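You operate a simulated robot arm through the tools that you are given. There is no shell and no other tool. Be economical: measure what you need, move in short steps, check, and stop when the job is done.

You run a simulated two-armed robot. Do the job below in one go: nothing can be reset, and whatever is moved stays where it is left.

Task
Seal the slim tank: unpin the winch, lower the lid onto the juice, shut the red lever, pump to green.
Fine: stand the pin in this tank's white cup; let the cord hang slack.

It is judged by the outcome, as a careful person would: the job done as asked, and still so three seconds after it is handed in. It fails if anything else is knocked over, pushed out of place, dropped, spilled or broken. A push-on lid holds only when it is set on centred and level and pressed home; a screw cap is set on level and turned clockwise until tight.

Robot
Two 7-joint arms with fingered hands on one trunk, on a base that drives. Base frame: it is fixed to the floor where the robot stands at the start and does not move with it; the origin is under the middle of the robot, x ahead of it, y to its left, z up. Lengths are in m, angles in rad, forces in N, time in s.
The left shoulder is at the start at [0.07, 0.145, 1.137], the right one opposite. With the tool pointing down near the work surface each hand reaches from about 0.1 to 0.46 m from the robot's upright axis, wherever it stands, measured 20 degrees to its own side. Places, roughly: pin cup of the slim tank [0.4, 0.1, 0.8]; red release lever [0.4, 0.3, 0.8]; slim tank crank [0.4, 0, 0.9]; slim tank pump knob [0.4, 0.2, 0.9]; slim tank tap [0.6, 0.5, 0.5]. Payload 3.5 kg a hand.
The tool frame of a hand sits at the grasp point between the pads (the TCP): z along the fingers, y along the line on which they close. The tips reach 0.025 m beyond it. The gripper opens to 0.088 m. The gripper's body begins 0.029 m behind the TCP. The gripper is a hand of 4 fingers: y runs from the thumb to the fingers, the wrist lies at [-0.013, -0.097, -0.162] in the tool frame.
Orientation is that of the tool frame in the base frame, as [roll, pitch, yaw] about the fixed x, y, z axes, in that order (R = Rz(yaw) Ry(pitch) Rx(roll)). With the fingers straight down and the wrist toward the robot, the tool's x, y and z point along [0, 1, 0], [1, 0, 0] and [0, 0, -1] of the base frame.

Tools
- The arms move only by the tool drive_tool. It takes "left_steps", "right_steps" or both (then of equal length, played together; a hand with none holds still); each is a list of rows, each an object (a shift or turn left out is 0) with "dp": the shift along the base's x, y, z in m, a list of three; "rot": the turn, a rotation vector about the base's x, y, z in rad, a list of three. In form: [{"dp": [tx, ty, tz], "rot": [ax, ay, az]}, ...]. A call has 1 to 12 rows; each row is the pose to reach, as a shift and turn from the pose commanded when the call began. A row lasts 0.2 s, in which the tool goes at most 0.05 m and 0.15 rad; a call with a longer step from one row to the next is refused whole. A pose out of reach is approached as far as the arm can. The call stops where the force on the tool passes 40 N (or 10 N more than at its start, if that is more) or the arm is blocked; 0.2 s more then pass. In this call time passes only in rows, and 0.2 s behind the last. The reply holds the time, the measured pose of the TCP, the force on the tool along the base axes, the opening and the grip force, in the units named above and with some noise, with the torque about the TCP (base axes, N m) and any sound that the robot's microphone picked up, and new pictures: "pictures" is both (left out), scene, wrist or none (wrist: the cameras of the hands that moved).
- Cameras (640 x 400 px; columns grow to the right, rows downward): "scene" is now at [0.1239, 0.0317, 1.4393]; the picture's right is [0.41, -0.91, 0.00], its down [-0.64, -0.29, -0.72] and it looks along [0.65, 0.29, -0.70] (base axes); focal length 248 px, centre (320, 200). "left" rides on the left gripper at [-0.064, -0.083, -0.098] in its tool frame; the picture's right is [-0.62, -0.37, 0.69], its down [0.71, -0.63, 0.30] and it looks along [0.32, 0.68, 0.65] (tool axes); focal length 265 px, centre (320, 200). "right" rides on the right gripper at [0.064, -0.083, -0.098] in its tool frame; the picture's right is [-0.62, 0.37, -0.69], its down [-0.71, -0.63, 0.30] and it looks along [-0.32, 0.68, 0.65] (tool axes); focal length 265 px, centre (320, 200). There is no depth. A picture from a camera that has moved, and an enlarged one, comes with that camera's place and axes in the base frame and with its lens.
- slide_trunk(by): slides the trunk up (or, below 0, down) by that many m; the arms and the scene camera ride with it, the base frame stays. It gives what a move gives, with no picture.
- steer(legs): drives the robot by 1 to 6 legs, each [ahead, left, turn to the left] in m, m and rad, along the robot's own axes; the way and the turn of a leg run together, so that a leg with both is an arc; at most 1.5 m and 3.142 rad a leg. The arms and the cameras ride along, it lands a little off, and it stops where it bumps. It gives what a move gives, and a new picture of the scene camera.
- finger_targets(index, middle, ring, thumb_bend, thumb_turn, hand): sets how far each is bent, from 0 (flat) to 100 (curled in); at 30 the hand is open as for a grip, at 70 the pads meet at the TCP. One left out holds its place. A second passes; each finger stops where it meets its share of the squeeze, and holds until it gets a number again. It is the only way to open and close the hand. It gives what a move gives, with no picture; readings hold the bend of each and the force on the fingers (four entries, about 0 where the hand has none), thumb and palm. thumb_turn goes from beside the hand (0) to across from the fingers (100), as for a grip.
- head_to(pan, tilt): turns the head with the scene camera to pan (to the left, within 1.501 rad either way) and tilt (down, from -0.506 to 1.204), counted from straight ahead of the robot. It gives what a move gives, and a new picture of the scene camera.
- close_up(camera, box): a new picture of the part [left, top, right, bottom] of that camera's present view, enlarged. No time passes.
- finish_job(): hands the job in; it is judged then, once.

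Go step by step. Nothing tells you exact positions but the pictures and the camera data: compare them with the known pose of the tool, close in by small moves and look again before you grip or let go. The budget is 120 turns and 260 pictures, counting those below and the enlarged ones. Unless the task says otherwise, let go and move clear before handing in, and close with one line.

The tools are called as name(argument=value, ...) on one line, values as JSON. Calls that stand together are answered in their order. drive_tool: Moves the arms, as the interface text tells. Its arguments: {"type":"object","properties":{"left_steps":{"type":"array"},"right_steps":{"type":"array"},"pictures":{"type":"string","enum":["both","scene","wrist","none"]}},"required":[]} The other tools are called the same way: slide_trunk (by) slides the trunk up or down; finger_targets (index, middle, ring, thumb_bend, thumb_turn, hand) moves the fingers one by one; steer (legs) drives the base; head_to (pan, tilt) turns the head that bears the scene camera; close_up (camera, box) takes an enlarged picture of a part of a camera's view; finish_job () hands the job in.

At the start:

```text
time_s: 0.0
left_tcp_pos: [0.4512, 0.3323, 1.2394]
left_tcp_rot: [3.141, -0.001, 1.57]
left_ft_force: [0.2, -0.4, 0.6]
left_ft_torque: [0.02, 0.0, 0.03]
left_grip_width: 0.0876
left_gripper_force: 0.2
left_shape: jaw
left_bend: [30.0, 30.0, 30.0, 30.0, 98.0]
left_finger forces: [0.0, 0.1, 0.0, 0.0, 0.0, 0.1]
right_tcp_pos: [0.4671, -0.0261, 1.2322]
right_tcp_rot: [3.14, -0.001, 1.572]
right_ft_force: [0.7, 0.5, 0.7]
right_ft_torque: [0.0, -0.03, 0.0]
right_grip_width: 0.0876
right_gripper_force: 0.0
right_shape: jaw
right_bend: [30.0, 30.0, 30.0, 30.0, 98.0]
right_finger forces: [0.0, 0.0, 0.0, 0.0, 0.1, 0.0]
trunk travel left (down, up): [-0.7, 0.14]
robot x, y, heading: [0.0005, 0.0005, 0.0]
head pan, tilt: [0.421, 0.773]
```

scene: 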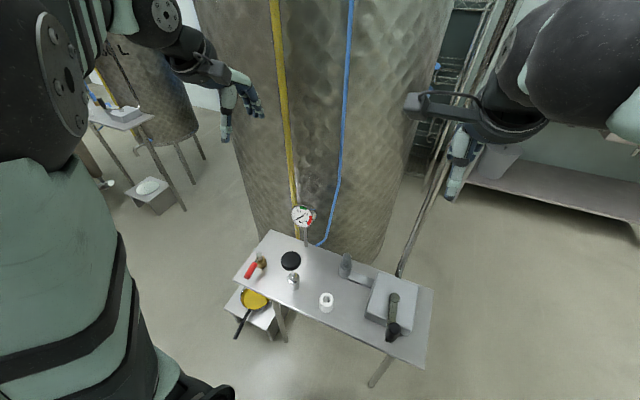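
right: 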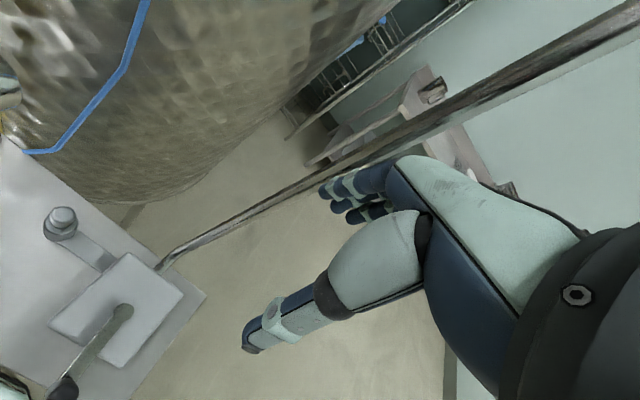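
left: 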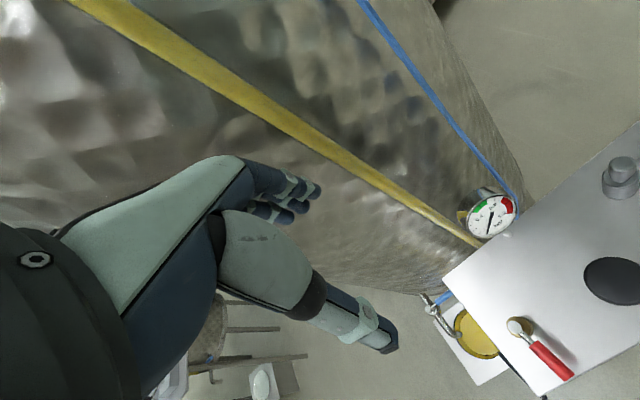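

I see a shelf with a gauge, red lever, black pump knob, a small post, a white cup, and a winch box with a crank. I'll enlarge the views first.

close_up(camera="scene", box=[220, 200, 440, 370])

close_up(camera="right", box=[0, 120, 240, 400])

close_up(camera="left", box=[400, 140, 640, 400])

head_to(pan=0.3, tilt=-0.4)

```text
2.35 times, centred on (330, 285) of scene
camera zoom: at [0.1239, 0.0317, 1.4393], right [0.41, -0.91, 0.0], down [-0.64, -0.29, -0.72], along [0.65, 0.29, -0.7], focal length 583 px, centre (296, 0)
```

zoom: 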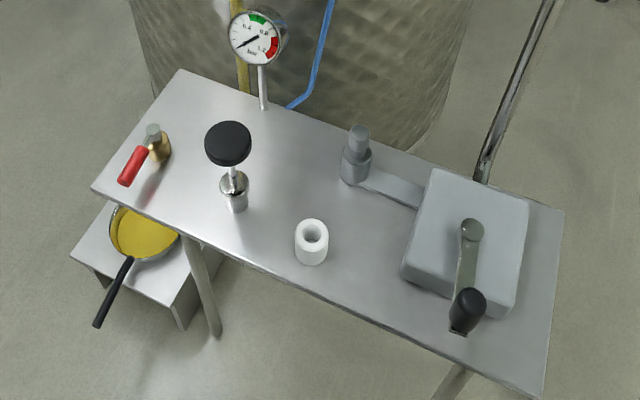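

```text
1.43 times, centred on (120, 260) of right
camera zoom: at [0.3836, 0.0387, 1.3309], right [0.37, -0.62, 0.69], down [-0.63, -0.71, -0.3], along [0.68, -0.32, -0.65], focal length 379 px, centre (606, 114)
```

zoom: 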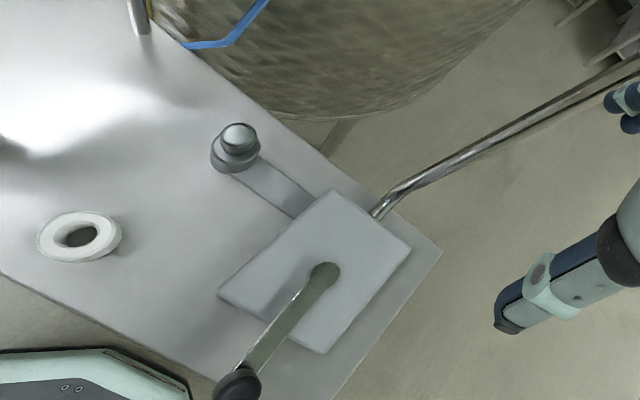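

```text
1.54 times, centred on (520, 270) of left
camera zoom: at [0.3685, 0.269, 1.3358], right [-0.37, -0.62, -0.69], down [-0.63, 0.71, -0.3], along [0.68, 0.32, -0.65], focal length 408 px, centre (12, 92)
```

zoom: 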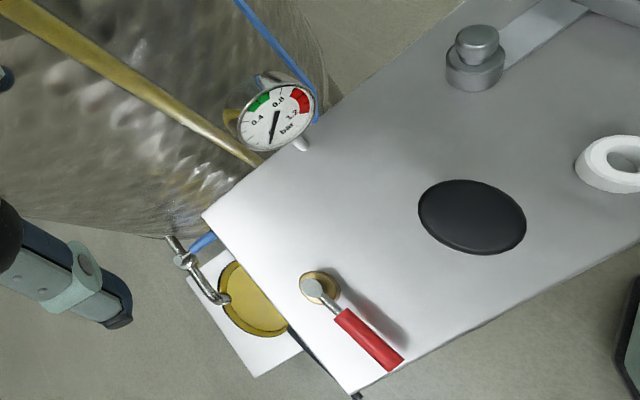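

```text
time_s: 1.4
left_tcp_pos: [0.4515, 0.3339, 1.2393]
left_tcp_rot: [-3.141, 0.0, 1.571]
left_ft_force: [0.4, -0.5, 0.6]
left_ft_torque: [-0.01, 0.0, 0.0]
left_grip_width: 0.0879
left_gripper_force: 0.0
left_shape: jaw
left_bend: [30.0, 30.0, 30.0, 30.0, 98.0]
left_finger forces: [0.0, 0.0, 0.1, 0.0, 0.0, 0.1]
right_tcp_pos: [0.4675, -0.0265, 1.2318]
right_tcp_rot: [3.141, 0.0, 1.572]
right_ft_force: [0.2, 0.1, -0.7]
right_ft_torque: [0.02, 0.02, 0.05]
right_grip_width: 0.0877
right_gripper_force: 0.1
right_shape: jaw
right_bend: [30.0, 30.0, 30.0, 30.0, 98.0]
right_finger forces: [0.0, 0.0, 0.1, 0.1, 0.0, 0.0]
trunk travel left (down, up): [-0.7, 0.14]
robot x, y, heading: [0.0032, 0.001, -0.001]
head pan, tilt: [0.3, -0.4]
camera scene: at [0.1192, 0.0198, 1.5422], right [0.3, -0.96, 0.0], down [0.37, 0.11, -0.92], along [0.88, 0.27, 0.39], focal length 248 px, centre (320, 200)
```

scene: 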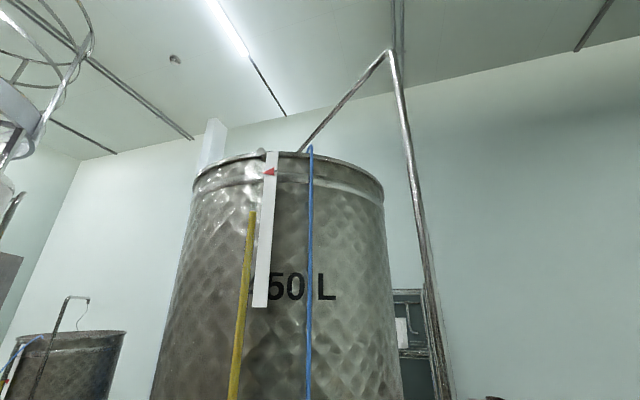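

A white scale with a red pointer (lid height) and a yellow sight tube (juice level) are on the tank. Look closer at both.

close_up(camera="scene", box=[190, 130, 340, 330])

head_to(pan=0.2, tilt=1.0)

```text
2.00 times, centred on (265, 230) of scene
camera zoom: at [0.1192, 0.0198, 1.5422], right [0.3, -0.96, 0.0], down [0.37, 0.11, -0.92], along [0.88, 0.27, 0.39], focal length 496 px, centre (430, 140)
```

zoom: 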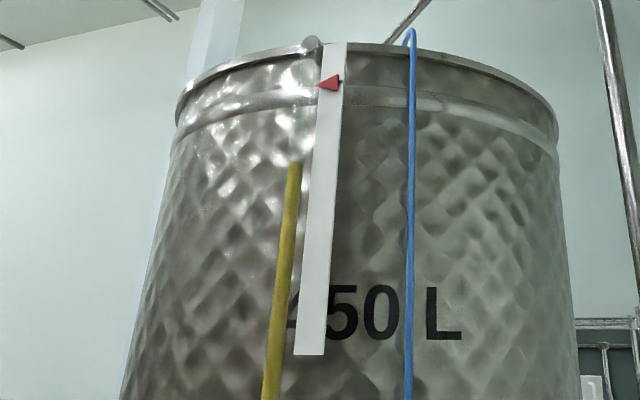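

```text
time_s: 2.9
left_tcp_pos: [0.4507, 0.3332, 1.2391]
left_tcp_rot: [3.14, -0.001, 1.571]
left_ft_force: [-0.5, -0.5, 0.1]
left_ft_torque: [0.01, 0.0, -0.01]
left_grip_width: 0.0876
left_gripper_force: 0.0
left_shape: jaw
left_bend: [30.0, 30.0, 30.0, 30.0, 98.0]
left_finger forces: [0.0, 0.0, 0.0, 0.1, 0.0, 0.1]
right_tcp_pos: [0.4665, -0.0256, 1.2323]
right_tcp_rot: [3.141, 0.0, 1.57]
right_ft_force: [-0.1, 0.9, -1.0]
right_ft_torque: [0.01, 0.0, -0.02]
right_grip_width: 0.0876
right_gripper_force: 0.0
right_shape: jaw
right_bend: [30.0, 30.0, 30.0, 30.0, 98.0]
right_finger forces: [0.1, 0.0, 0.1, 0.0, 0.1, 0.0]
trunk travel left (down, up): [-0.7, 0.14]
robot x, y, heading: [-0.002, 0.0004, -0.002]
head pan, tilt: [0.201, 1.0]
camera scene: at [0.1175, 0.0121, 1.422], right [0.2, -0.98, 0.0], down [-0.82, -0.17, -0.54], along [0.53, 0.11, -0.84], focal length 248 px, centre (320, 200)
```

scene: 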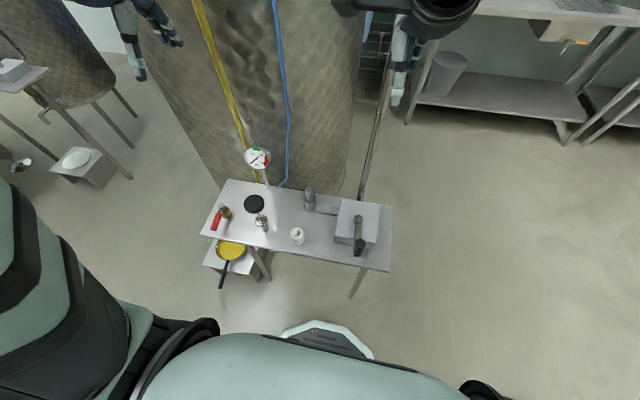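

Rough triangulation: cup (.37,.126,.83 top), pin post (.48,.115,.88), crank knob (.346,-.03,.89), hub (.44,-.02,.84), pump knob (.39,.224,.92), lever pivot (.41,.346,.835). More zooms for detail on the pin and lever.

close_up(camera="scene", box=[280, 175, 400, 275])

close_up(camera="scene", box=[190, 140, 310, 260])

close_up(camera="right", box=[20, 180, 140, 300])

```text
4.00 times, centred on (340, 225) of scene
camera zoom: at [0.1175, 0.0121, 1.422], right [0.2, -0.98, 0.0], down [-0.82, -0.17, -0.54], along [0.53, 0.11, -0.84], focal length 992 px, centre (240, 100)
```

zoom: 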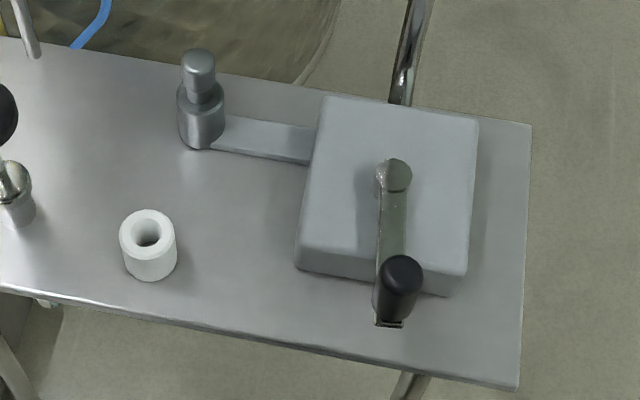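

```text
3.33 times, centred on (250, 200) of scene
camera zoom: at [0.1175, 0.0121, 1.422], right [0.2, -0.98, 0.0], down [-0.82, -0.17, -0.54], along [0.53, 0.11, -0.84], focal length 826 px, centre (553, 200)
```

zoom: 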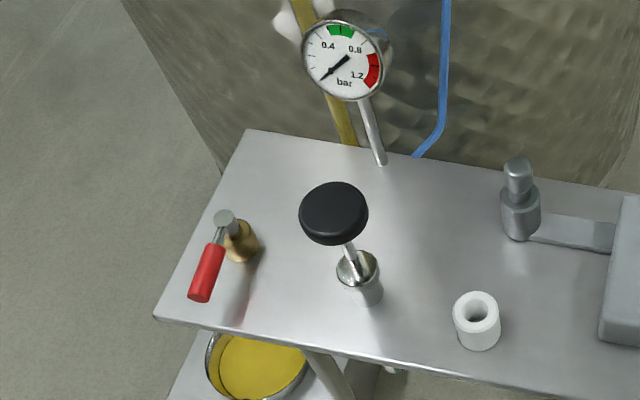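

```text
3.33 times, centred on (80, 240) of right
camera zoom: at [0.3836, 0.0386, 1.3309], right [0.37, -0.62, 0.69], down [-0.63, -0.71, -0.3], along [0.68, -0.32, -0.65], focal length 885 px, centre (1120, 67)
```

zoom: 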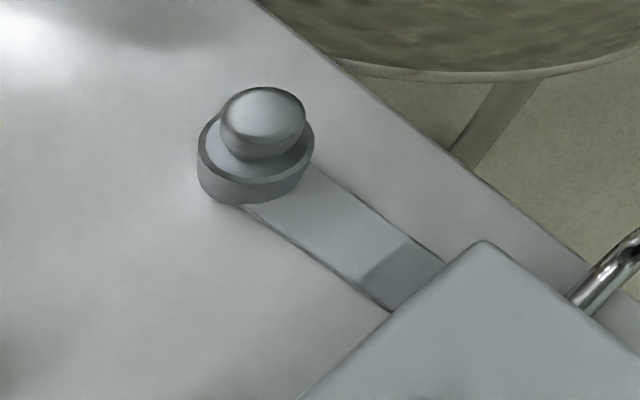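

Pin sits in a collar (head .834–.88, ~24 mm wide). I'll bring the right hand above the crank knob so it holds the crank while the left hand pulls the pin, first approaching high.

drive_tool(right_steps=[{"dp": [-0.03, 0, -0.03]}, {"dp": [-0.06, 0, -0.06]}, {"dp": [-0.09, 0, -0.09]}, {"dp": [-0.113, -0.003, -0.13]}, {"dp": [-0.113, -0.005, -0.175]}, {"dp": [-0.113, -0.005, -0.22]}, {"dp": [-0.113, -0.005, -0.26]}], left_steps=[{"dp": [0, -0.04, -0.03]}, {"dp": [0, -0.08, -0.06]}, {"dp": [0, -0.12, -0.09]}, {"dp": [0, -0.16, -0.12]}, {"dp": [0, -0.19, -0.15]}, {"dp": [0.01, -0.21, -0.19]}, {"dp": [0.03, -0.217, -0.23]}])

```text
time_s: 4.5
left_tcp_pos: [0.4868, 0.1146, 1.0144]
left_tcp_rot: [3.135, 0.022, 1.575]
left_ft_force: [0.3, 0.4, 0.7]
left_ft_torque: [-0.01, 0.0, 0.04]
left_grip_width: 0.0874
left_gripper_force: 0.0
left_shape: jaw
left_bend: [30.0, 30.0, 30.0, 30.0, 98.0]
left_finger forces: [0.0, 0.1, 0.1, 0.1, 0.0, 0.0]
left hand out of reach, approached as far as the arm can: row 2, 3, 4, 5, 6
right_tcp_pos: [0.3552, -0.0292, 0.9705]
right_tcp_rot: [-3.138, 0.0, 1.569]
right_ft_force: [0.9, 0.0, -0.4]
right_ft_torque: [0.02, -0.01, 0.01]
right_grip_width: 0.0876
right_gripper_force: 0.0
right_shape: jaw
right_bend: [30.0, 30.0, 30.0, 30.0, 98.0]
right_finger forces: [0.1, 0.1, 0.1, 0.0, 0.0, 0.0]
trunk travel left (down, up): [-0.7, 0.14]
robot x, y, heading: [-0.0003, -0.0004, -0.002]
head pan, tilt: [0.201, 1.0]
camera scene: at [0.1213, 0.0128, 1.4216], right [0.2, -0.98, 0.0], down [-0.83, -0.17, -0.54], along [0.53, 0.11, -0.84], focal length 248 px, centre (320, 200)
camera right: at [0.2725, 0.0343, 1.0691], right [0.37, -0.62, 0.69], down [-0.63, -0.71, -0.3], along [0.68, -0.32, -0.66], focal length 265 px, centre (320, 200)
camera left: at [0.4024, 0.0533, 1.1114], right [-0.36, -0.64, -0.68], down [-0.63, 0.71, -0.32], along [0.69, 0.31, -0.66], focal length 265 px, centre (320, 200)
```

scene: 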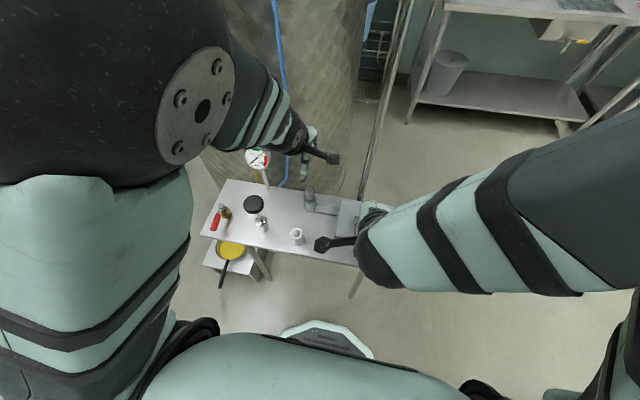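
right: 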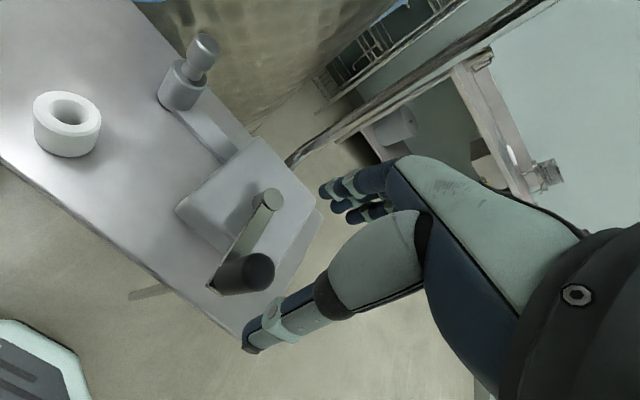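
left: 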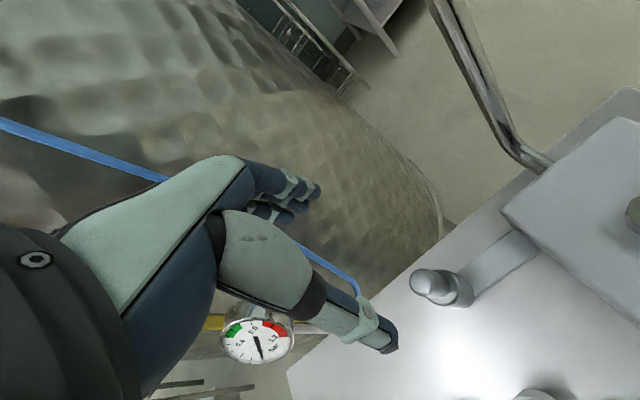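

Knob refined to about (.358,-.036, top .888), pin about (.48,.114). Lowering the right hand around the knob.

drive_tool(right_steps=[{"dp": [0.002, -0.007, -0.03]}, {"dp": [0.002, -0.007, -0.07]}, {"dp": [0.002, -0.007, -0.1]}])

```text
time_s: 5.3
left_tcp_pos: [0.4824, 0.1164, 1.0146]
left_tcp_rot: [3.136, 0.016, 1.577]
left_ft_force: [0.1, -0.6, 0.3]
left_ft_torque: [0.02, 0.01, -0.01]
left_grip_width: 0.0877
left_gripper_force: 0.1
left_shape: jaw
left_bend: [30.0, 30.0, 30.0, 30.0, 98.0]
left_finger forces: [0.1, 0.0, 0.0, 0.0, 0.0, 0.1]
right_tcp_pos: [0.3621, -0.0367, 0.8856]
right_tcp_rot: [3.138, -0.065, 1.52]
right_ft_force: [-4.4, 0.1, 9.3]
right_ft_torque: [0.05, 0.0, 0.04]
right_grip_width: 0.0877
right_gripper_force: 0.2
right_shape: jaw
right_bend: [29.0, 30.0, 30.0, 29.0, 97.0]
right_finger forces: [1.7, 0.1, 0.1, 0.0, 7.4, 0.1]
trunk travel left (down, up): [-0.7, 0.14]
robot x, y, heading: [0.0012, 0.0013, -0.003]
head pan, tilt: [0.201, 1.0]
camera scene: at [0.1145, 0.0111, 1.4226], right [0.2, -0.98, 0.0], down [-0.82, -0.17, -0.54], along [0.53, 0.11, -0.84], focal length 248 px, centre (320, 200)
camera right: at [0.2829, 0.026, 0.9881], right [0.33, -0.68, 0.65], down [-0.66, -0.66, -0.35], along [0.67, -0.32, -0.67], focal length 265 px, centre (320, 200)
```

scene: 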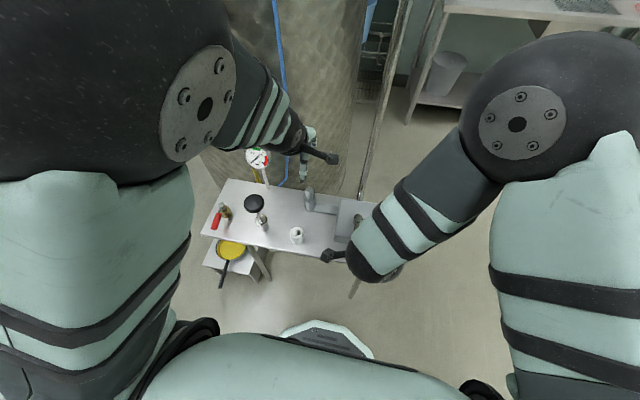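
right: 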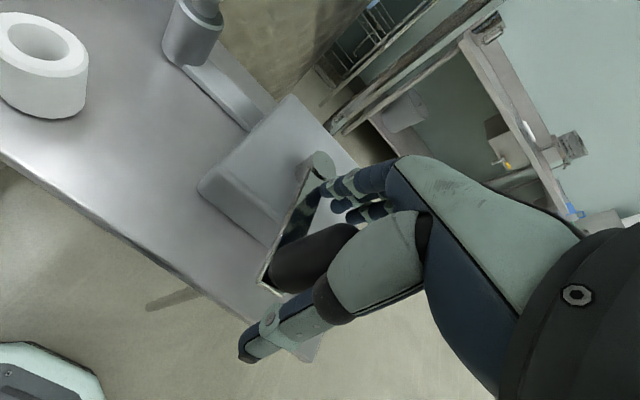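

The thumb feels contact on the way down; look closer before going on.

close_up(camera="right", box=[200, 120, 440, 370])

close_up(camera="scene", box=[300, 170, 440, 290])

close_up(camera="left", box=[340, 100, 640, 400])

```text
1.60 times, centred on (320, 245) of right
camera zoom: at [0.2829, 0.026, 0.9881], right [0.33, -0.68, 0.65], down [-0.66, -0.66, -0.35], along [0.67, -0.32, -0.67], focal length 425 px, centre (320, 128)
```

zoom: 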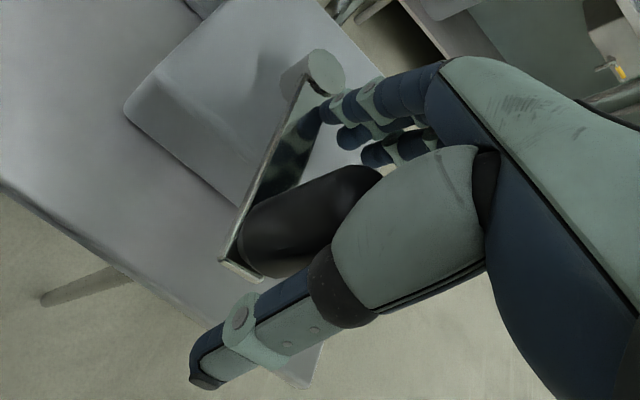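

```text
3.33 times, centred on (370, 230) of scene
camera zoom: at [0.1145, 0.0111, 1.4226], right [0.2, -0.98, 0.0], down [-0.82, -0.17, -0.54], along [0.53, 0.11, -0.84], focal length 826 px, centre (153, 100)
```

zoom: 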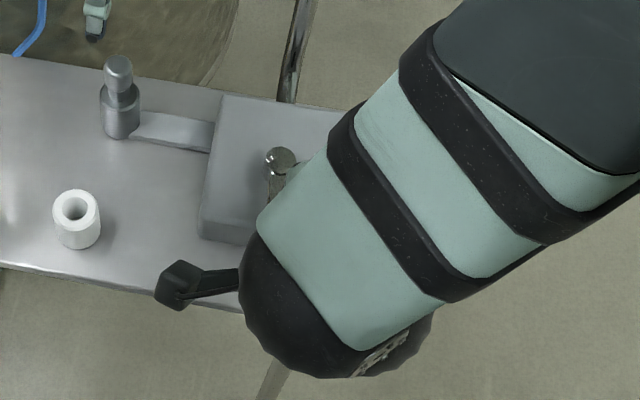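

```text
1.33 times, centred on (490, 250) of left
camera zoom: at [0.3979, 0.0537, 1.1125], right [-0.36, -0.64, -0.68], down [-0.63, 0.7, -0.32], along [0.69, 0.32, -0.66], focal length 354 px, centre (93, 133)
```

zoom: 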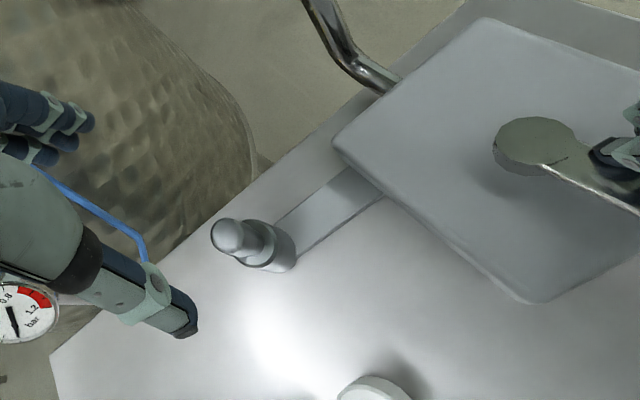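

The crank arm is higher than I first took it (~.857), knob top ≈.90 at (.351,-.032). I'll back up to TCP z≈.888 and shift toward the robot.

drive_tool(right_steps=[{"dp": [0, 0, 0.03]}, {"dp": [-0.008, 0.003, 0.03]}, {"dp": [-0.008, 0.003, 0.02]}], pictures="wrist")

```text
time_s: 6.1
left_tcp_pos: [0.4836, 0.1182, 1.0117]
left_tcp_rot: [-3.141, 0.017, 1.577]
left_ft_force: [0.3, 0.5, -0.1]
left_ft_torque: [0.02, -0.01, -0.01]
left_grip_width: 0.0876
left_gripper_force: 0.2
left_shape: jaw
left_bend: [30.0, 30.0, 30.0, 30.0, 98.0]
left_finger forces: [0.0, 0.0, 0.1, 0.1, 0.1, 0.0]
right_tcp_pos: [0.3596, -0.0305, 0.9082]
right_tcp_rot: [3.136, -0.075, 1.52]
right_ft_force: [-0.3, -0.8, 0.7]
right_ft_torque: [-0.02, 0.0, 0.01]
right_grip_width: 0.0879
right_gripper_force: 0.1
right_shape: jaw
right_bend: [30.0, 30.0, 30.0, 30.0, 97.0]
right_finger forces: [0.0, 0.0, 0.1, 0.0, 0.0, 0.0]
trunk travel left (down, up): [-0.7, 0.14]
robot x, y, heading: [-0.0008, 0.0011, -0.003]
head pan, tilt: [0.201, 1.0]
camera right: at [0.2786, 0.0308, 1.011], right [0.33, -0.69, 0.65], down [-0.66, -0.66, -0.36], along [0.67, -0.31, -0.67], focal length 265 px, centre (320, 200)
```

right: 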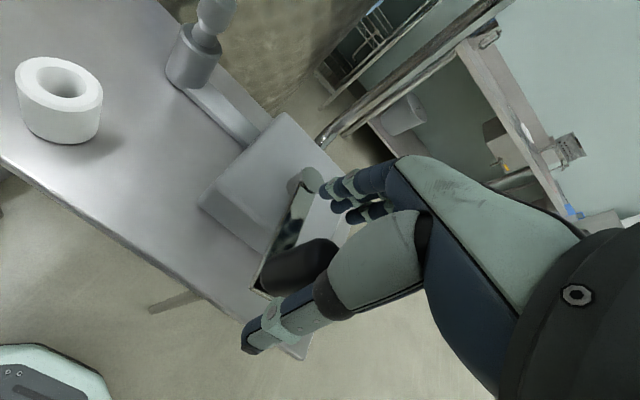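

Free again, with a small tilt left over. Straighten, shift back ~1 cm, then descend.

drive_tool(right_steps=[{"dp": [-0.01, -0.002, 0.005], "rot": [-0.075, 0, 0.05]}, {"dp": [-0.01, -0.002, -0.008], "rot": [-0.075, 0, 0.05]}, {"dp": [-0.01, -0.002, -0.02], "rot": [-0.075, 0, 0.05]}], pictures="wrist")

```text
time_s: 6.9
left_tcp_pos: [0.4797, 0.1172, 1.0125]
left_tcp_rot: [3.137, 0.021, 1.578]
left_ft_force: [-0.5, -0.6, 0.6]
left_ft_torque: [0.01, -0.04, 0.0]
left_grip_width: 0.0877
left_gripper_force: 0.0
left_shape: jaw
left_bend: [30.0, 30.0, 30.0, 30.0, 98.0]
left_finger forces: [0.0, 0.0, 0.0, 0.0, 0.0, 0.0]
right_tcp_pos: [0.3421, -0.0353, 0.883]
right_tcp_rot: [3.138, 0.025, 1.578]
right_ft_force: [-0.6, 0.8, 12.8]
right_ft_torque: [0.09, -0.74, 0.0]
right_grip_width: 0.0878
right_gripper_force: 0.0
right_shape: jaw
right_bend: [27.0, 30.0, 30.0, 30.0, 97.0]
right_finger forces: [13.0, 0.0, 0.0, 0.0, 0.1, 0.0]
trunk travel left (down, up): [-0.7, 0.14]
robot x, y, heading: [0.0001, 0.0014, -0.002]
head pan, tilt: [0.201, 1.0]
camera right: at [0.2584, 0.0314, 0.9793], right [0.37, -0.6, 0.71], down [-0.62, -0.73, -0.29], along [0.69, -0.34, -0.64], focal length 265 px, centre (320, 200)
```

right: 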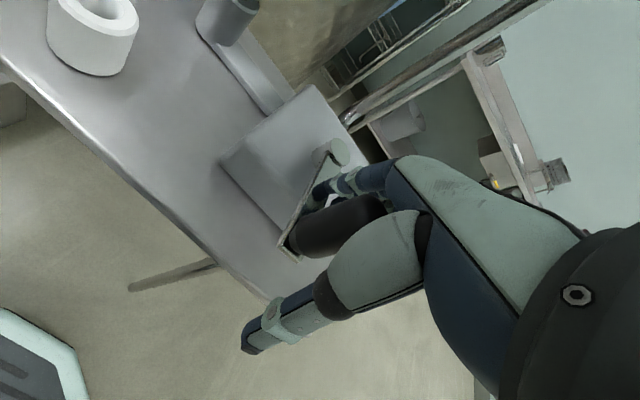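

The index fingertip rests on the crank arm; raise ~1 cm, then close.

drive_tool(right_steps=[{"dp": [0.004, 0, 0.012]}, {"dp": [0.004, 0, 0.012]}], pictures="none")

finger_targets(hand="right", index=60, middle=60, ring=60, thumb_bend=60)

close_up(camera="right", box=[160, 80, 480, 380])

```text
time_s: 7.3
left_tcp_pos: [0.4793, 0.1176, 1.015]
left_tcp_rot: [3.139, 0.028, 1.584]
left_ft_force: [0.4, 0.3, -1.0]
left_ft_torque: [-0.01, -0.03, 0.02]
left_grip_width: 0.0877
left_gripper_force: 0.1
left_shape: jaw
left_bend: [30.0, 30.0, 30.0, 30.0, 98.0]
left_finger forces: [0.0, 0.0, 0.0, 0.0, 0.1, 0.0]
right_tcp_pos: [0.3424, -0.038, 0.8824]
right_tcp_rot: [-3.136, 0.042, 1.579]
right_ft_force: [-9.3, 4.0, 29.8]
right_ft_torque: [0.34, -1.62, 0.29]
right_grip_width: 0.088
right_gripper_force: 0.1
right_shape: jaw
right_bend: [25.0, 30.0, 30.0, 30.0, 97.0]
right_finger forces: [30.5, 0.0, 0.0, 0.0, 0.1, 0.0]
trunk travel left (down, up): [-0.7, 0.14]
robot x, y, heading: [0.0013, 0.001, 0.004]
head pan, tilt: [0.201, 1.0]
stopped in row 1 (right hand): the force on the tool passed its limit (the readings are from after the stop); the commanded pose is now the measured one
```

```text
time_s: 8.3
left_tcp_pos: [0.4787, 0.118, 1.0134]
left_tcp_rot: [3.136, 0.025, 1.58]
left_ft_force: [0.0, -0.3, -0.1]
left_ft_torque: [0.01, -0.02, -0.03]
left_grip_width: 0.0878
left_gripper_force: 0.0
left_shape: jaw
left_bend: [30.0, 30.0, 30.0, 30.0, 98.0]
left_finger forces: [0.0, 0.0, 0.0, 0.0, 0.0, 0.0]
right_tcp_pos: [0.3427, -0.0402, 0.8827]
right_tcp_rot: [-3.132, 0.043, 1.579]
right_ft_force: [-6.4, 3.6, 31.5]
right_ft_torque: [0.33, -1.75, 0.3]
right_grip_width: 0.0618
right_gripper_force: 15.8
right_shape: fingers
right_bend: [24.0, 60.0, 60.0, 60.0, 97.0]
right_finger forces: [31.3, 0.0, 0.0, 0.0, 0.0, 0.0]
trunk travel left (down, up): [-0.7, 0.14]
robot x, y, heading: [-0.0013, -0.0026, -0.006]
head pan, tilt: [0.201, 1.0]
```

```text
1.33 times, centred on (320, 230) of right
camera zoom: at [0.2586, 0.0284, 0.9782], right [0.38, -0.59, 0.72], down [-0.63, -0.73, -0.27], along [0.68, -0.35, -0.64], focal length 354 px, centre (320, 160)
```

zoom: 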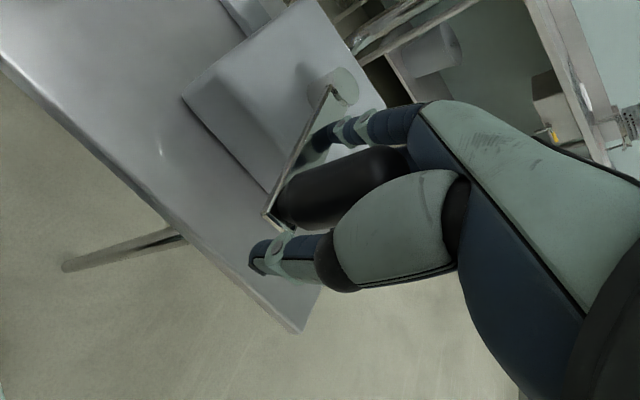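

The index finger is jammed on the arm top; reopen and lift a bit more, in small rows.

finger_targets(hand="right", index=15, middle=30, ring=30, thumb_bend=30)

drive_tool(right_steps=[{"dp": [0, 0, 0.01]}, {"dp": [0, 0, 0.02]}, {"dp": [0, 0.003, 0.02]}], pictures="wrist")

```text
time_s: 9.3
left_tcp_pos: [0.4821, 0.1178, 1.0104]
left_tcp_rot: [-3.141, 0.022, 1.579]
left_ft_force: [-0.1, -0.3, 0.1]
left_ft_torque: [-0.02, 0.02, 0.0]
left_grip_width: 0.0877
left_gripper_force: 0.1
left_shape: jaw
left_bend: [30.0, 30.0, 30.0, 30.0, 98.0]
left_finger forces: [0.1, 0.0, 0.0, 0.2, 0.0, 0.0]
right_tcp_pos: [0.3437, -0.0408, 0.8784]
right_tcp_rot: [-3.126, 0.045, 1.575]
right_ft_force: [-0.8, 0.1, 0.7]
right_ft_torque: [-0.01, -0.06, 0.04]
right_grip_width: 0.1025
right_gripper_force: 0.0
right_shape: fingers
right_bend: [15.0, 30.0, 30.0, 30.0, 97.0]
right_finger forces: [0.8, 0.0, 0.0, 0.0, 0.0, 0.0]
trunk travel left (down, up): [-0.7, 0.14]
robot x, y, heading: [-0.0008, 0.0018, -0.002]
head pan, tilt: [0.201, 1.0]
```

```text
time_s: 10.1
left_tcp_pos: [0.4843, 0.1181, 1.0123]
left_tcp_rot: [-3.14, 0.022, 1.581]
left_ft_force: [-0.7, 1.1, -0.6]
left_ft_torque: [-0.02, 0.04, 0.01]
left_grip_width: 0.0878
left_gripper_force: 0.1
left_shape: jaw
left_bend: [30.0, 30.0, 30.0, 30.0, 98.0]
left_finger forces: [0.0, 0.2, 0.0, 0.1, 0.0, 0.1]
right_tcp_pos: [0.345, -0.0376, 0.8997]
right_tcp_rot: [-3.124, 0.043, 1.577]
right_ft_force: [0.2, -0.5, -0.6]
right_ft_torque: [-0.01, -0.01, -0.01]
right_grip_width: 0.1026
right_gripper_force: 0.1
right_shape: fingers
right_bend: [15.0, 30.0, 30.0, 30.0, 97.0]
right_finger forces: [0.0, 0.1, 0.0, 0.1, 0.0, 0.0]
trunk travel left (down, up): [-0.7, 0.14]
robot x, y, heading: [0.0035, -0.0004, -0.0]
head pan, tilt: [0.201, 1.0]
camera right: at [0.2623, 0.0308, 0.996], right [0.38, -0.59, 0.71], down [-0.63, -0.73, -0.26], along [0.67, -0.35, -0.65], focal length 265 px, centre (320, 200)
```

right: 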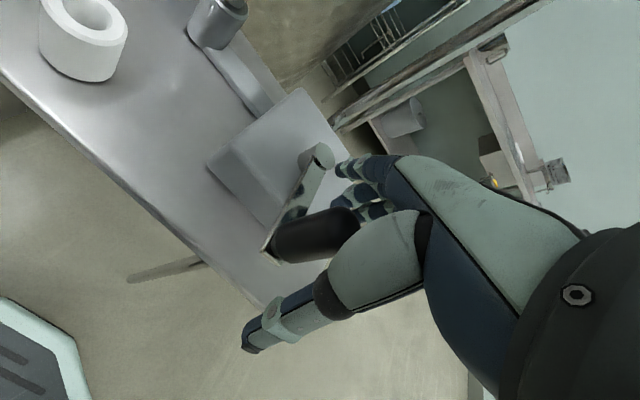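

Free. Lower 8 mm and close on the knob.

drive_tool(right_steps=[{"dp": [0.003, 0, -0.008]}], pictures="none")

finger_targets(hand="right", index=64, middle=64, ring=64, thumb_bend=64)

close_up(camera="right", box=[160, 80, 480, 380])

```text
time_s: 10.5
left_tcp_pos: [0.4829, 0.117, 1.0128]
left_tcp_rot: [-3.141, 0.022, 1.578]
left_ft_force: [0.4, -0.1, 0.0]
left_ft_torque: [0.0, 0.01, 0.0]
left_grip_width: 0.0875
left_gripper_force: 0.0
left_shape: jaw
left_bend: [30.0, 30.0, 30.0, 30.0, 98.0]
left_finger forces: [0.1, 0.0, 0.2, 0.0, 0.0, 0.1]
right_tcp_pos: [0.3508, -0.0372, 0.8943]
right_tcp_rot: [-3.13, 0.031, 1.57]
right_ft_force: [-0.1, -0.1, 0.1]
right_ft_torque: [-0.01, -0.01, -0.04]
right_grip_width: 0.1025
right_gripper_force: 0.1
right_shape: fingers
right_bend: [15.0, 30.0, 30.0, 30.0, 97.0]
right_finger forces: [0.0, 0.1, 0.0, 0.0, 0.0, 0.0]
trunk travel left (down, up): [-0.7, 0.14]
robot x, y, heading: [0.0011, -0.0009, 0.0]
head pan, tilt: [0.201, 1.0]
```

```text
time_s: 11.5
left_tcp_pos: [0.4821, 0.1179, 1.0122]
left_tcp_rot: [-3.141, 0.023, 1.58]
left_ft_force: [0.1, 0.2, 0.5]
left_ft_torque: [0.01, -0.01, 0.02]
left_grip_width: 0.0877
left_gripper_force: 0.1
left_shape: jaw
left_bend: [30.0, 30.0, 30.0, 30.0, 98.0]
left_finger forces: [0.0, 0.1, 0.0, 0.1, 0.1, 0.0]
right_tcp_pos: [0.3484, -0.0375, 0.8925]
right_tcp_rot: [-3.125, 0.034, 1.567]
right_ft_force: [-1.3, 0.3, 0.9]
right_ft_torque: [0.04, 0.06, 0.0]
right_grip_width: 0.0178
right_gripper_force: 1.8
right_shape: fingers
right_bend: [63.0, 64.0, 64.0, 60.0, 97.0]
right_finger forces: [0.7, 0.0, 0.1, 0.0, 3.2, 0.1]
trunk travel left (down, up): [-0.7, 0.14]
robot x, y, heading: [-0.0022, 0.0009, -0.0]
head pan, tilt: [0.201, 1.0]
```

```text
1.33 times, centred on (320, 230) of right
camera zoom: at [0.2667, 0.03, 0.9905], right [0.38, -0.6, 0.71], down [-0.64, -0.72, -0.27], along [0.67, -0.35, -0.65], focal length 354 px, centre (320, 160)
```

zoom: 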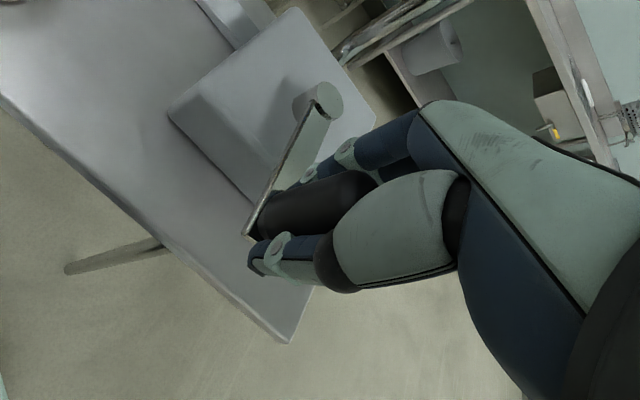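

Only the index and thumb touch: the knob sits ~1 cm toward +y. Open, shift, close again.

finger_targets(hand="right", index=45, middle=45, ring=45, thumb_bend=45)

drive_tool(right_steps=[{"dp": [0.0, 0.012, 0.0]}], pictures="none")

finger_targets(hand="right", index=66, middle=66, ring=66, thumb_bend=66)

close_up(camera="right", box=[160, 80, 480, 380])

```text
time_s: 12.5
left_tcp_pos: [0.4833, 0.1165, 1.0121]
left_tcp_rot: [3.141, 0.022, 1.58]
left_ft_force: [0.1, -0.2, -0.2]
left_ft_torque: [0.0, 0.03, -0.02]
left_grip_width: 0.0876
left_gripper_force: 0.1
left_shape: jaw
left_bend: [30.0, 30.0, 30.0, 30.0, 98.0]
left_finger forces: [0.0, 0.1, 0.0, 0.0, 0.0, 0.0]
right_tcp_pos: [0.3492, -0.0382, 0.8927]
right_tcp_rot: [-3.125, 0.036, 1.567]
right_ft_force: [0.0, 0.2, -0.6]
right_ft_torque: [0.0, 0.0, 0.02]
right_grip_width: 0.0523
right_gripper_force: 0.1
right_shape: fingers
right_bend: [45.0, 45.0, 45.0, 45.0, 97.0]
right_finger forces: [0.0, 0.0, 0.0, 0.1, 0.0, 0.0]
trunk travel left (down, up): [-0.7, 0.14]
robot x, y, heading: [-0.0027, 0.0033, 0.002]
head pan, tilt: [0.201, 1.0]
```

```text
time_s: 12.9
left_tcp_pos: [0.4825, 0.1174, 1.012]
left_tcp_rot: [3.14, 0.024, 1.58]
left_ft_force: [0.0, 0.9, -0.3]
left_ft_torque: [0.03, 0.0, -0.02]
left_grip_width: 0.0876
left_gripper_force: 0.1
left_shape: jaw
left_bend: [30.0, 30.0, 30.0, 30.0, 98.0]
left_finger forces: [0.0, 0.0, 0.1, 0.0, 0.0, 0.1]
right_tcp_pos: [0.3492, -0.0294, 0.8919]
right_tcp_rot: [-3.114, 0.021, 1.549]
right_ft_force: [0.5, -2.7, 1.3]
right_ft_torque: [-0.06, -0.11, -0.12]
right_grip_width: 0.0532
right_gripper_force: 2.4
right_shape: fingers
right_bend: [44.0, 45.0, 45.0, 45.0, 97.0]
right_finger forces: [1.7, 2.2, 0.0, 0.1, 0.1, 0.0]
trunk travel left (down, up): [-0.7, 0.14]
robot x, y, heading: [-0.0023, 0.0031, -0.001]
head pan, tilt: [0.201, 1.0]
```

```text
time_s: 13.9
left_tcp_pos: [0.4832, 0.1166, 1.011]
left_tcp_rot: [-3.141, 0.021, 1.579]
left_ft_force: [0.5, 0.9, 0.1]
left_ft_torque: [-0.01, 0.0, -0.02]
left_grip_width: 0.0878
left_gripper_force: 0.0
left_shape: jaw
left_bend: [30.0, 30.0, 30.0, 30.0, 98.0]
left_finger forces: [0.1, 0.0, 0.0, 0.0, 0.1, 0.0]
right_tcp_pos: [0.3493, -0.0275, 0.894]
right_tcp_rot: [-3.116, 0.015, 1.55]
right_ft_force: [-4.0, -5.2, -6.0]
right_ft_torque: [-0.22, 0.09, -0.13]
right_grip_width: 0.0152
right_gripper_force: 8.0
right_shape: fingers
right_bend: [65.0, 62.0, 66.0, 61.0, 96.0]
right_finger forces: [0.9, 8.9, 0.0, 0.0, 5.5, 0.0]
trunk travel left (down, up): [-0.7, 0.14]
robot x, y, heading: [-0.0024, -0.001, 0.001]
head pan, tilt: [0.201, 1.0]
```

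```text
1.33 times, centred on (320, 230) of right
camera zoom: at [0.27, 0.0401, 0.9931], right [0.37, -0.62, 0.69], down [-0.65, -0.71, -0.28], along [0.66, -0.35, -0.67], focal length 354 px, centre (320, 160)
```

zoom: 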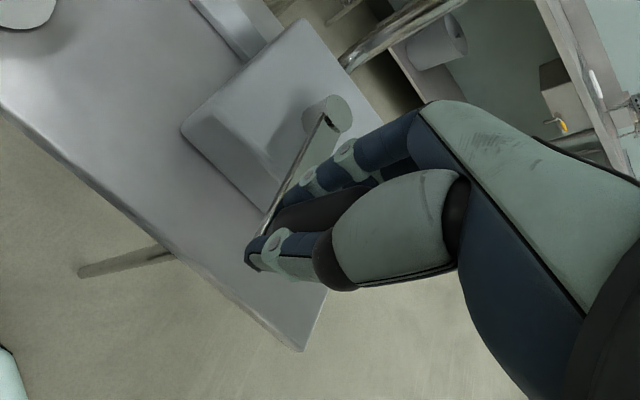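

Crank knob is held by index, middle and thumb. Now lower the left hand around the pin head (≈.478,.113, top .885).

drive_tool(left_steps=[{"dp": [-0.004, -0.003, -0.04]}, {"dp": [-0.004, -0.004, -0.08]}, {"dp": [-0.004, -0.004, -0.11]}, {"dp": [-0.004, -0.004, -0.137]}], pictures="both")

```text
time_s: 14.9
left_tcp_pos: [0.4782, 0.1139, 0.8733]
left_tcp_rot: [3.142, 0.015, 1.58]
left_ft_force: [0.6, -0.3, 0.8]
left_ft_torque: [0.02, 0.01, 0.03]
left_grip_width: 0.0877
left_gripper_force: 0.0
left_shape: jaw
left_bend: [30.0, 30.0, 30.0, 30.0, 98.0]
left_finger forces: [0.0, 0.0, 0.0, 0.0, 0.0, 0.0]
right_tcp_pos: [0.3499, -0.0254, 0.8939]
right_tcp_rot: [-3.118, 0.011, 1.553]
right_ft_force: [-3.9, 1.6, -4.0]
right_ft_torque: [0.02, 0.03, 0.01]
right_grip_width: 0.0147
right_gripper_force: 3.1
right_shape: fingers
right_bend: [65.0, 65.0, 66.0, 60.0, 97.0]
right_finger forces: [0.5, 0.7, 0.0, 0.0, 4.8, 0.0]
trunk travel left (down, up): [-0.7, 0.14]
robot x, y, heading: [-0.0012, 0.0002, 0.001]
head pan, tilt: [0.201, 1.0]
camera scene: at [0.1176, 0.012, 1.4219], right [0.2, -0.98, 0.0], down [-0.82, -0.17, -0.54], along [0.53, 0.11, -0.84], focal length 248 px, centre (320, 200)
camera left: at [0.3959, 0.0513, 0.9718], right [-0.36, -0.63, -0.68], down [-0.64, 0.7, -0.32], along [0.68, 0.32, -0.66], focal length 265 px, centre (320, 200)
```

scene: 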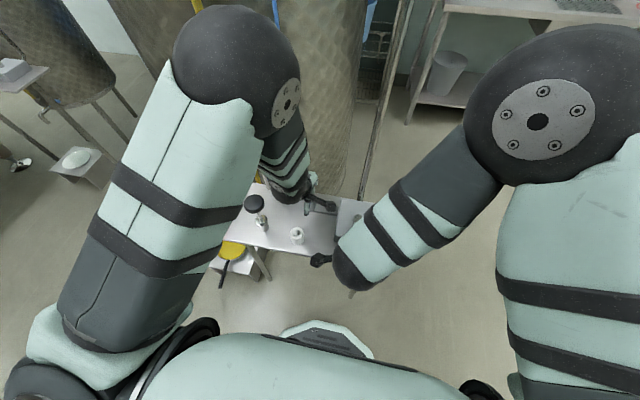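
left: 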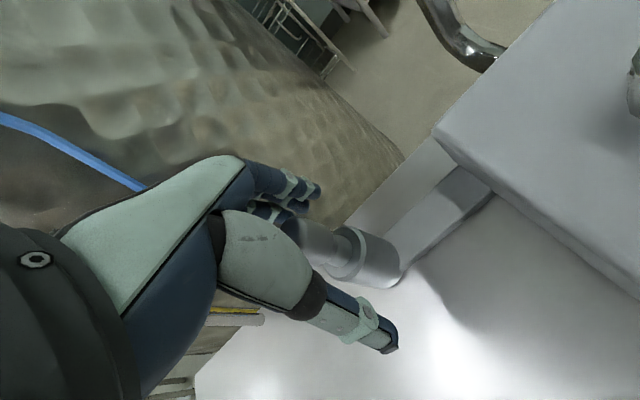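

The pin head is centred between thumb and fingers. Close.

drive_tool(left_steps=[{"dp": [0, 0, -0.004]}], pictures="none")

finger_targets(hand="left", index=66, middle=66, ring=66, thumb_bend=66)

close_up(camera="left", box=[160, 80, 480, 380])

```text
time_s: 15.3
left_tcp_pos: [0.4781, 0.1134, 0.8711]
left_tcp_rot: [-3.141, 0.016, 1.578]
left_ft_force: [0.0, -0.5, 0.5]
left_ft_torque: [0.01, -0.01, 0.01]
left_grip_width: 0.0877
left_gripper_force: 0.1
left_shape: jaw
left_bend: [30.0, 30.0, 30.0, 30.0, 98.0]
left_finger forces: [0.1, 0.0, 0.1, 0.1, 0.0, 0.0]
right_tcp_pos: [0.3493, -0.0264, 0.8954]
right_tcp_rot: [-3.119, 0.013, 1.553]
right_ft_force: [-4.1, 0.0, -3.3]
right_ft_torque: [0.01, 0.05, 0.0]
right_grip_width: 0.0147
right_gripper_force: 3.8
right_shape: fingers
right_bend: [65.0, 65.0, 66.0, 60.0, 97.0]
right_finger forces: [0.3, 0.6, 0.1, 0.1, 5.1, 0.1]
trunk travel left (down, up): [-0.7, 0.14]
robot x, y, heading: [0.0024, -0.0011, -0.0]
head pan, tilt: [0.201, 1.0]
```

```text
time_s: 16.3
left_tcp_pos: [0.4797, 0.1144, 0.8715]
left_tcp_rot: [3.14, 0.019, 1.577]
left_ft_force: [9.9, 1.1, 1.9]
left_ft_torque: [0.07, -0.25, -0.02]
left_grip_width: 0.0267
left_gripper_force: 11.1
left_shape: fingers
left_bend: [56.0, 58.0, 65.0, 59.0, 97.0]
left_finger forces: [6.8, 7.1, 1.9, 0.0, 5.5, 0.1]
right_tcp_pos: [0.3509, -0.0264, 0.8943]
right_tcp_rot: [-3.118, 0.014, 1.553]
right_ft_force: [-6.1, 0.9, -2.9]
right_ft_torque: [0.01, 0.04, 0.01]
right_grip_width: 0.0155
right_gripper_force: 2.9
right_shape: fingers
right_bend: [66.0, 66.0, 66.0, 60.0, 97.0]
right_finger forces: [0.1, 0.2, 0.1, 0.0, 5.7, 0.1]
trunk travel left (down, up): [-0.7, 0.14]
robot x, y, heading: [-0.0009, 0.0022, -0.0]
head pan, tilt: [0.201, 1.0]
```

```text
1.33 times, centred on (320, 230) of left
camera zoom: at [0.397, 0.0509, 0.969], right [-0.36, -0.64, -0.68], down [-0.64, 0.7, -0.32], along [0.68, 0.32, -0.66], focal length 354 px, centre (320, 160)
```

zoom: 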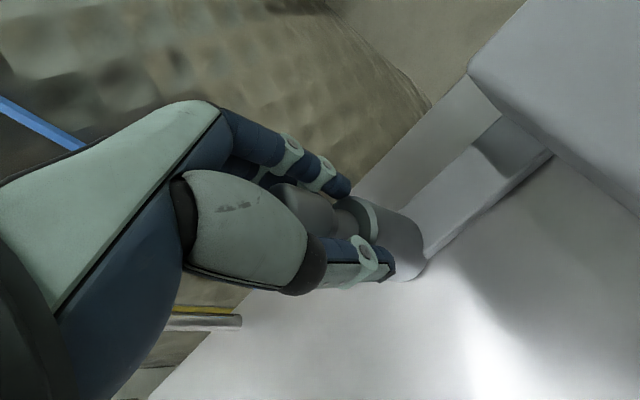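

Both grips hold. Tighten both, then pull the pin up slowly while watching the crank-hand force.

finger_targets(hand="right", index=74, middle=74, ring=68, thumb_bend=72)

finger_targets(hand="left", index=72, middle=72, ring=68, thumb_bend=74)

drive_tool(left_steps=[{"dp": [0, 0, 0.006]}, {"dp": [0, 0, 0.012]}, {"dp": [0, 0, 0.018]}, {"dp": [0, 0, 0.024]}], pictures="wrist")

```text
time_s: 17.3
left_tcp_pos: [0.4807, 0.1133, 0.8704]
left_tcp_rot: [-3.14, 0.02, 1.578]
left_ft_force: [9.4, 1.8, 7.4]
left_ft_torque: [0.13, -0.25, -0.05]
left_grip_width: 0.0268
left_gripper_force: 10.7
left_shape: fingers
left_bend: [57.0, 58.0, 65.0, 59.0, 97.0]
left_finger forces: [6.3, 7.2, 2.5, 0.0, 5.7, 0.0]
right_tcp_pos: [0.3513, -0.0262, 0.8943]
right_tcp_rot: [-3.119, 0.013, 1.549]
right_ft_force: [-0.2, 1.5, -9.7]
right_ft_torque: [0.04, -0.04, 0.06]
right_grip_width: 0.0123
right_gripper_force: 10.8
right_shape: fingers
right_bend: [72.0, 66.0, 68.0, 60.0, 96.0]
right_finger forces: [5.5, 6.0, 0.1, 0.1, 9.5, 0.1]
trunk travel left (down, up): [-0.7, 0.14]
robot x, y, heading: [-0.0013, 0.0005, -0.001]
head pan, tilt: [0.201, 1.0]
```

```text
time_s: 18.3
left_tcp_pos: [0.479, 0.1146, 0.8701]
left_tcp_rot: [-3.14, 0.021, 1.579]
left_ft_force: [5.8, 2.4, 5.5]
left_ft_torque: [0.07, -0.22, -0.08]
left_grip_width: 0.0258
left_gripper_force: 14.8
left_shape: fingers
left_bend: [56.0, 58.0, 66.0, 61.0, 97.0]
left_finger forces: [8.5, 7.6, 2.2, 0.0, 11.7, 0.0]
right_tcp_pos: [0.3516, -0.0256, 0.8947]
right_tcp_rot: [-3.118, 0.014, 1.55]
right_ft_force: [1.0, 1.0, -10.6]
right_ft_torque: [0.05, -0.06, 0.01]
right_grip_width: 0.0122
right_gripper_force: 10.6
right_shape: fingers
right_bend: [72.0, 66.0, 68.0, 60.0, 96.0]
right_finger forces: [5.5, 6.3, 0.0, 0.0, 9.3, 0.0]
trunk travel left (down, up): [-0.7, 0.14]
robot x, y, heading: [0.0004, -0.0017, 0.002]
head pan, tilt: [0.201, 1.0]
```

```text
time_s: 19.3
left_tcp_pos: [0.479, 0.1128, 0.8936]
left_tcp_rot: [-3.139, 0.019, 1.579]
left_ft_force: [0.2, 0.7, -0.3]
left_ft_torque: [0.01, -0.01, 0.0]
left_grip_width: 0.0
left_gripper_force: 3.1
left_shape: fingers
left_bend: [67.0, 64.0, 68.0, 73.0, 97.0]
left_finger forces: [0.5, 2.6, 0.1, 0.0, 2.3, 0.1]
right_tcp_pos: [0.3506, -0.0272, 0.895]
right_tcp_rot: [-3.121, 0.014, 1.55]
right_ft_force: [0.9, 1.2, -10.4]
right_ft_torque: [0.02, -0.07, 0.05]
right_grip_width: 0.0124
right_gripper_force: 10.3
right_shape: fingers
right_bend: [73.0, 66.0, 68.0, 61.0, 96.0]
right_finger forces: [5.7, 6.1, 0.0, 0.1, 8.7, 0.1]
trunk travel left (down, up): [-0.7, 0.14]
robot x, y, heading: [0.0013, 0.0006, -0.003]
head pan, tilt: [0.201, 1.0]
camera left: at [0.3966, 0.0508, 0.9919], right [-0.37, -0.64, -0.68], down [-0.64, 0.7, -0.32], along [0.68, 0.32, -0.66], focal length 265 px, centre (320, 200)
```

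left: 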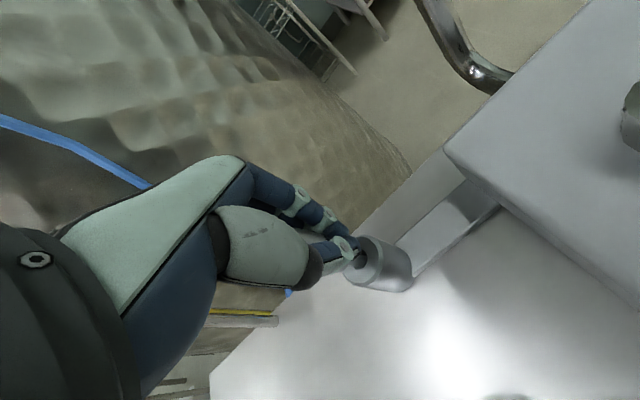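

Check whether the pin came or slipped.

close_up(camera="left", box=[240, 160, 440, 320])

```text
2.50 times, centred on (340, 240) of left
camera zoom: at [0.3966, 0.0508, 0.9919], right [-0.37, -0.64, -0.68], down [-0.64, 0.7, -0.32], along [0.68, 0.32, -0.66], focal length 664 px, centre (270, 100)
```

zoom: 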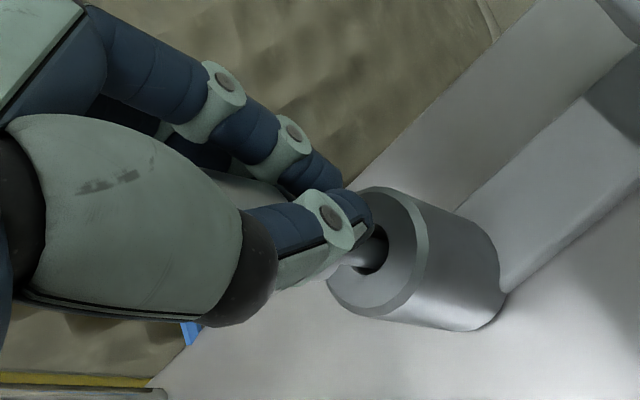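

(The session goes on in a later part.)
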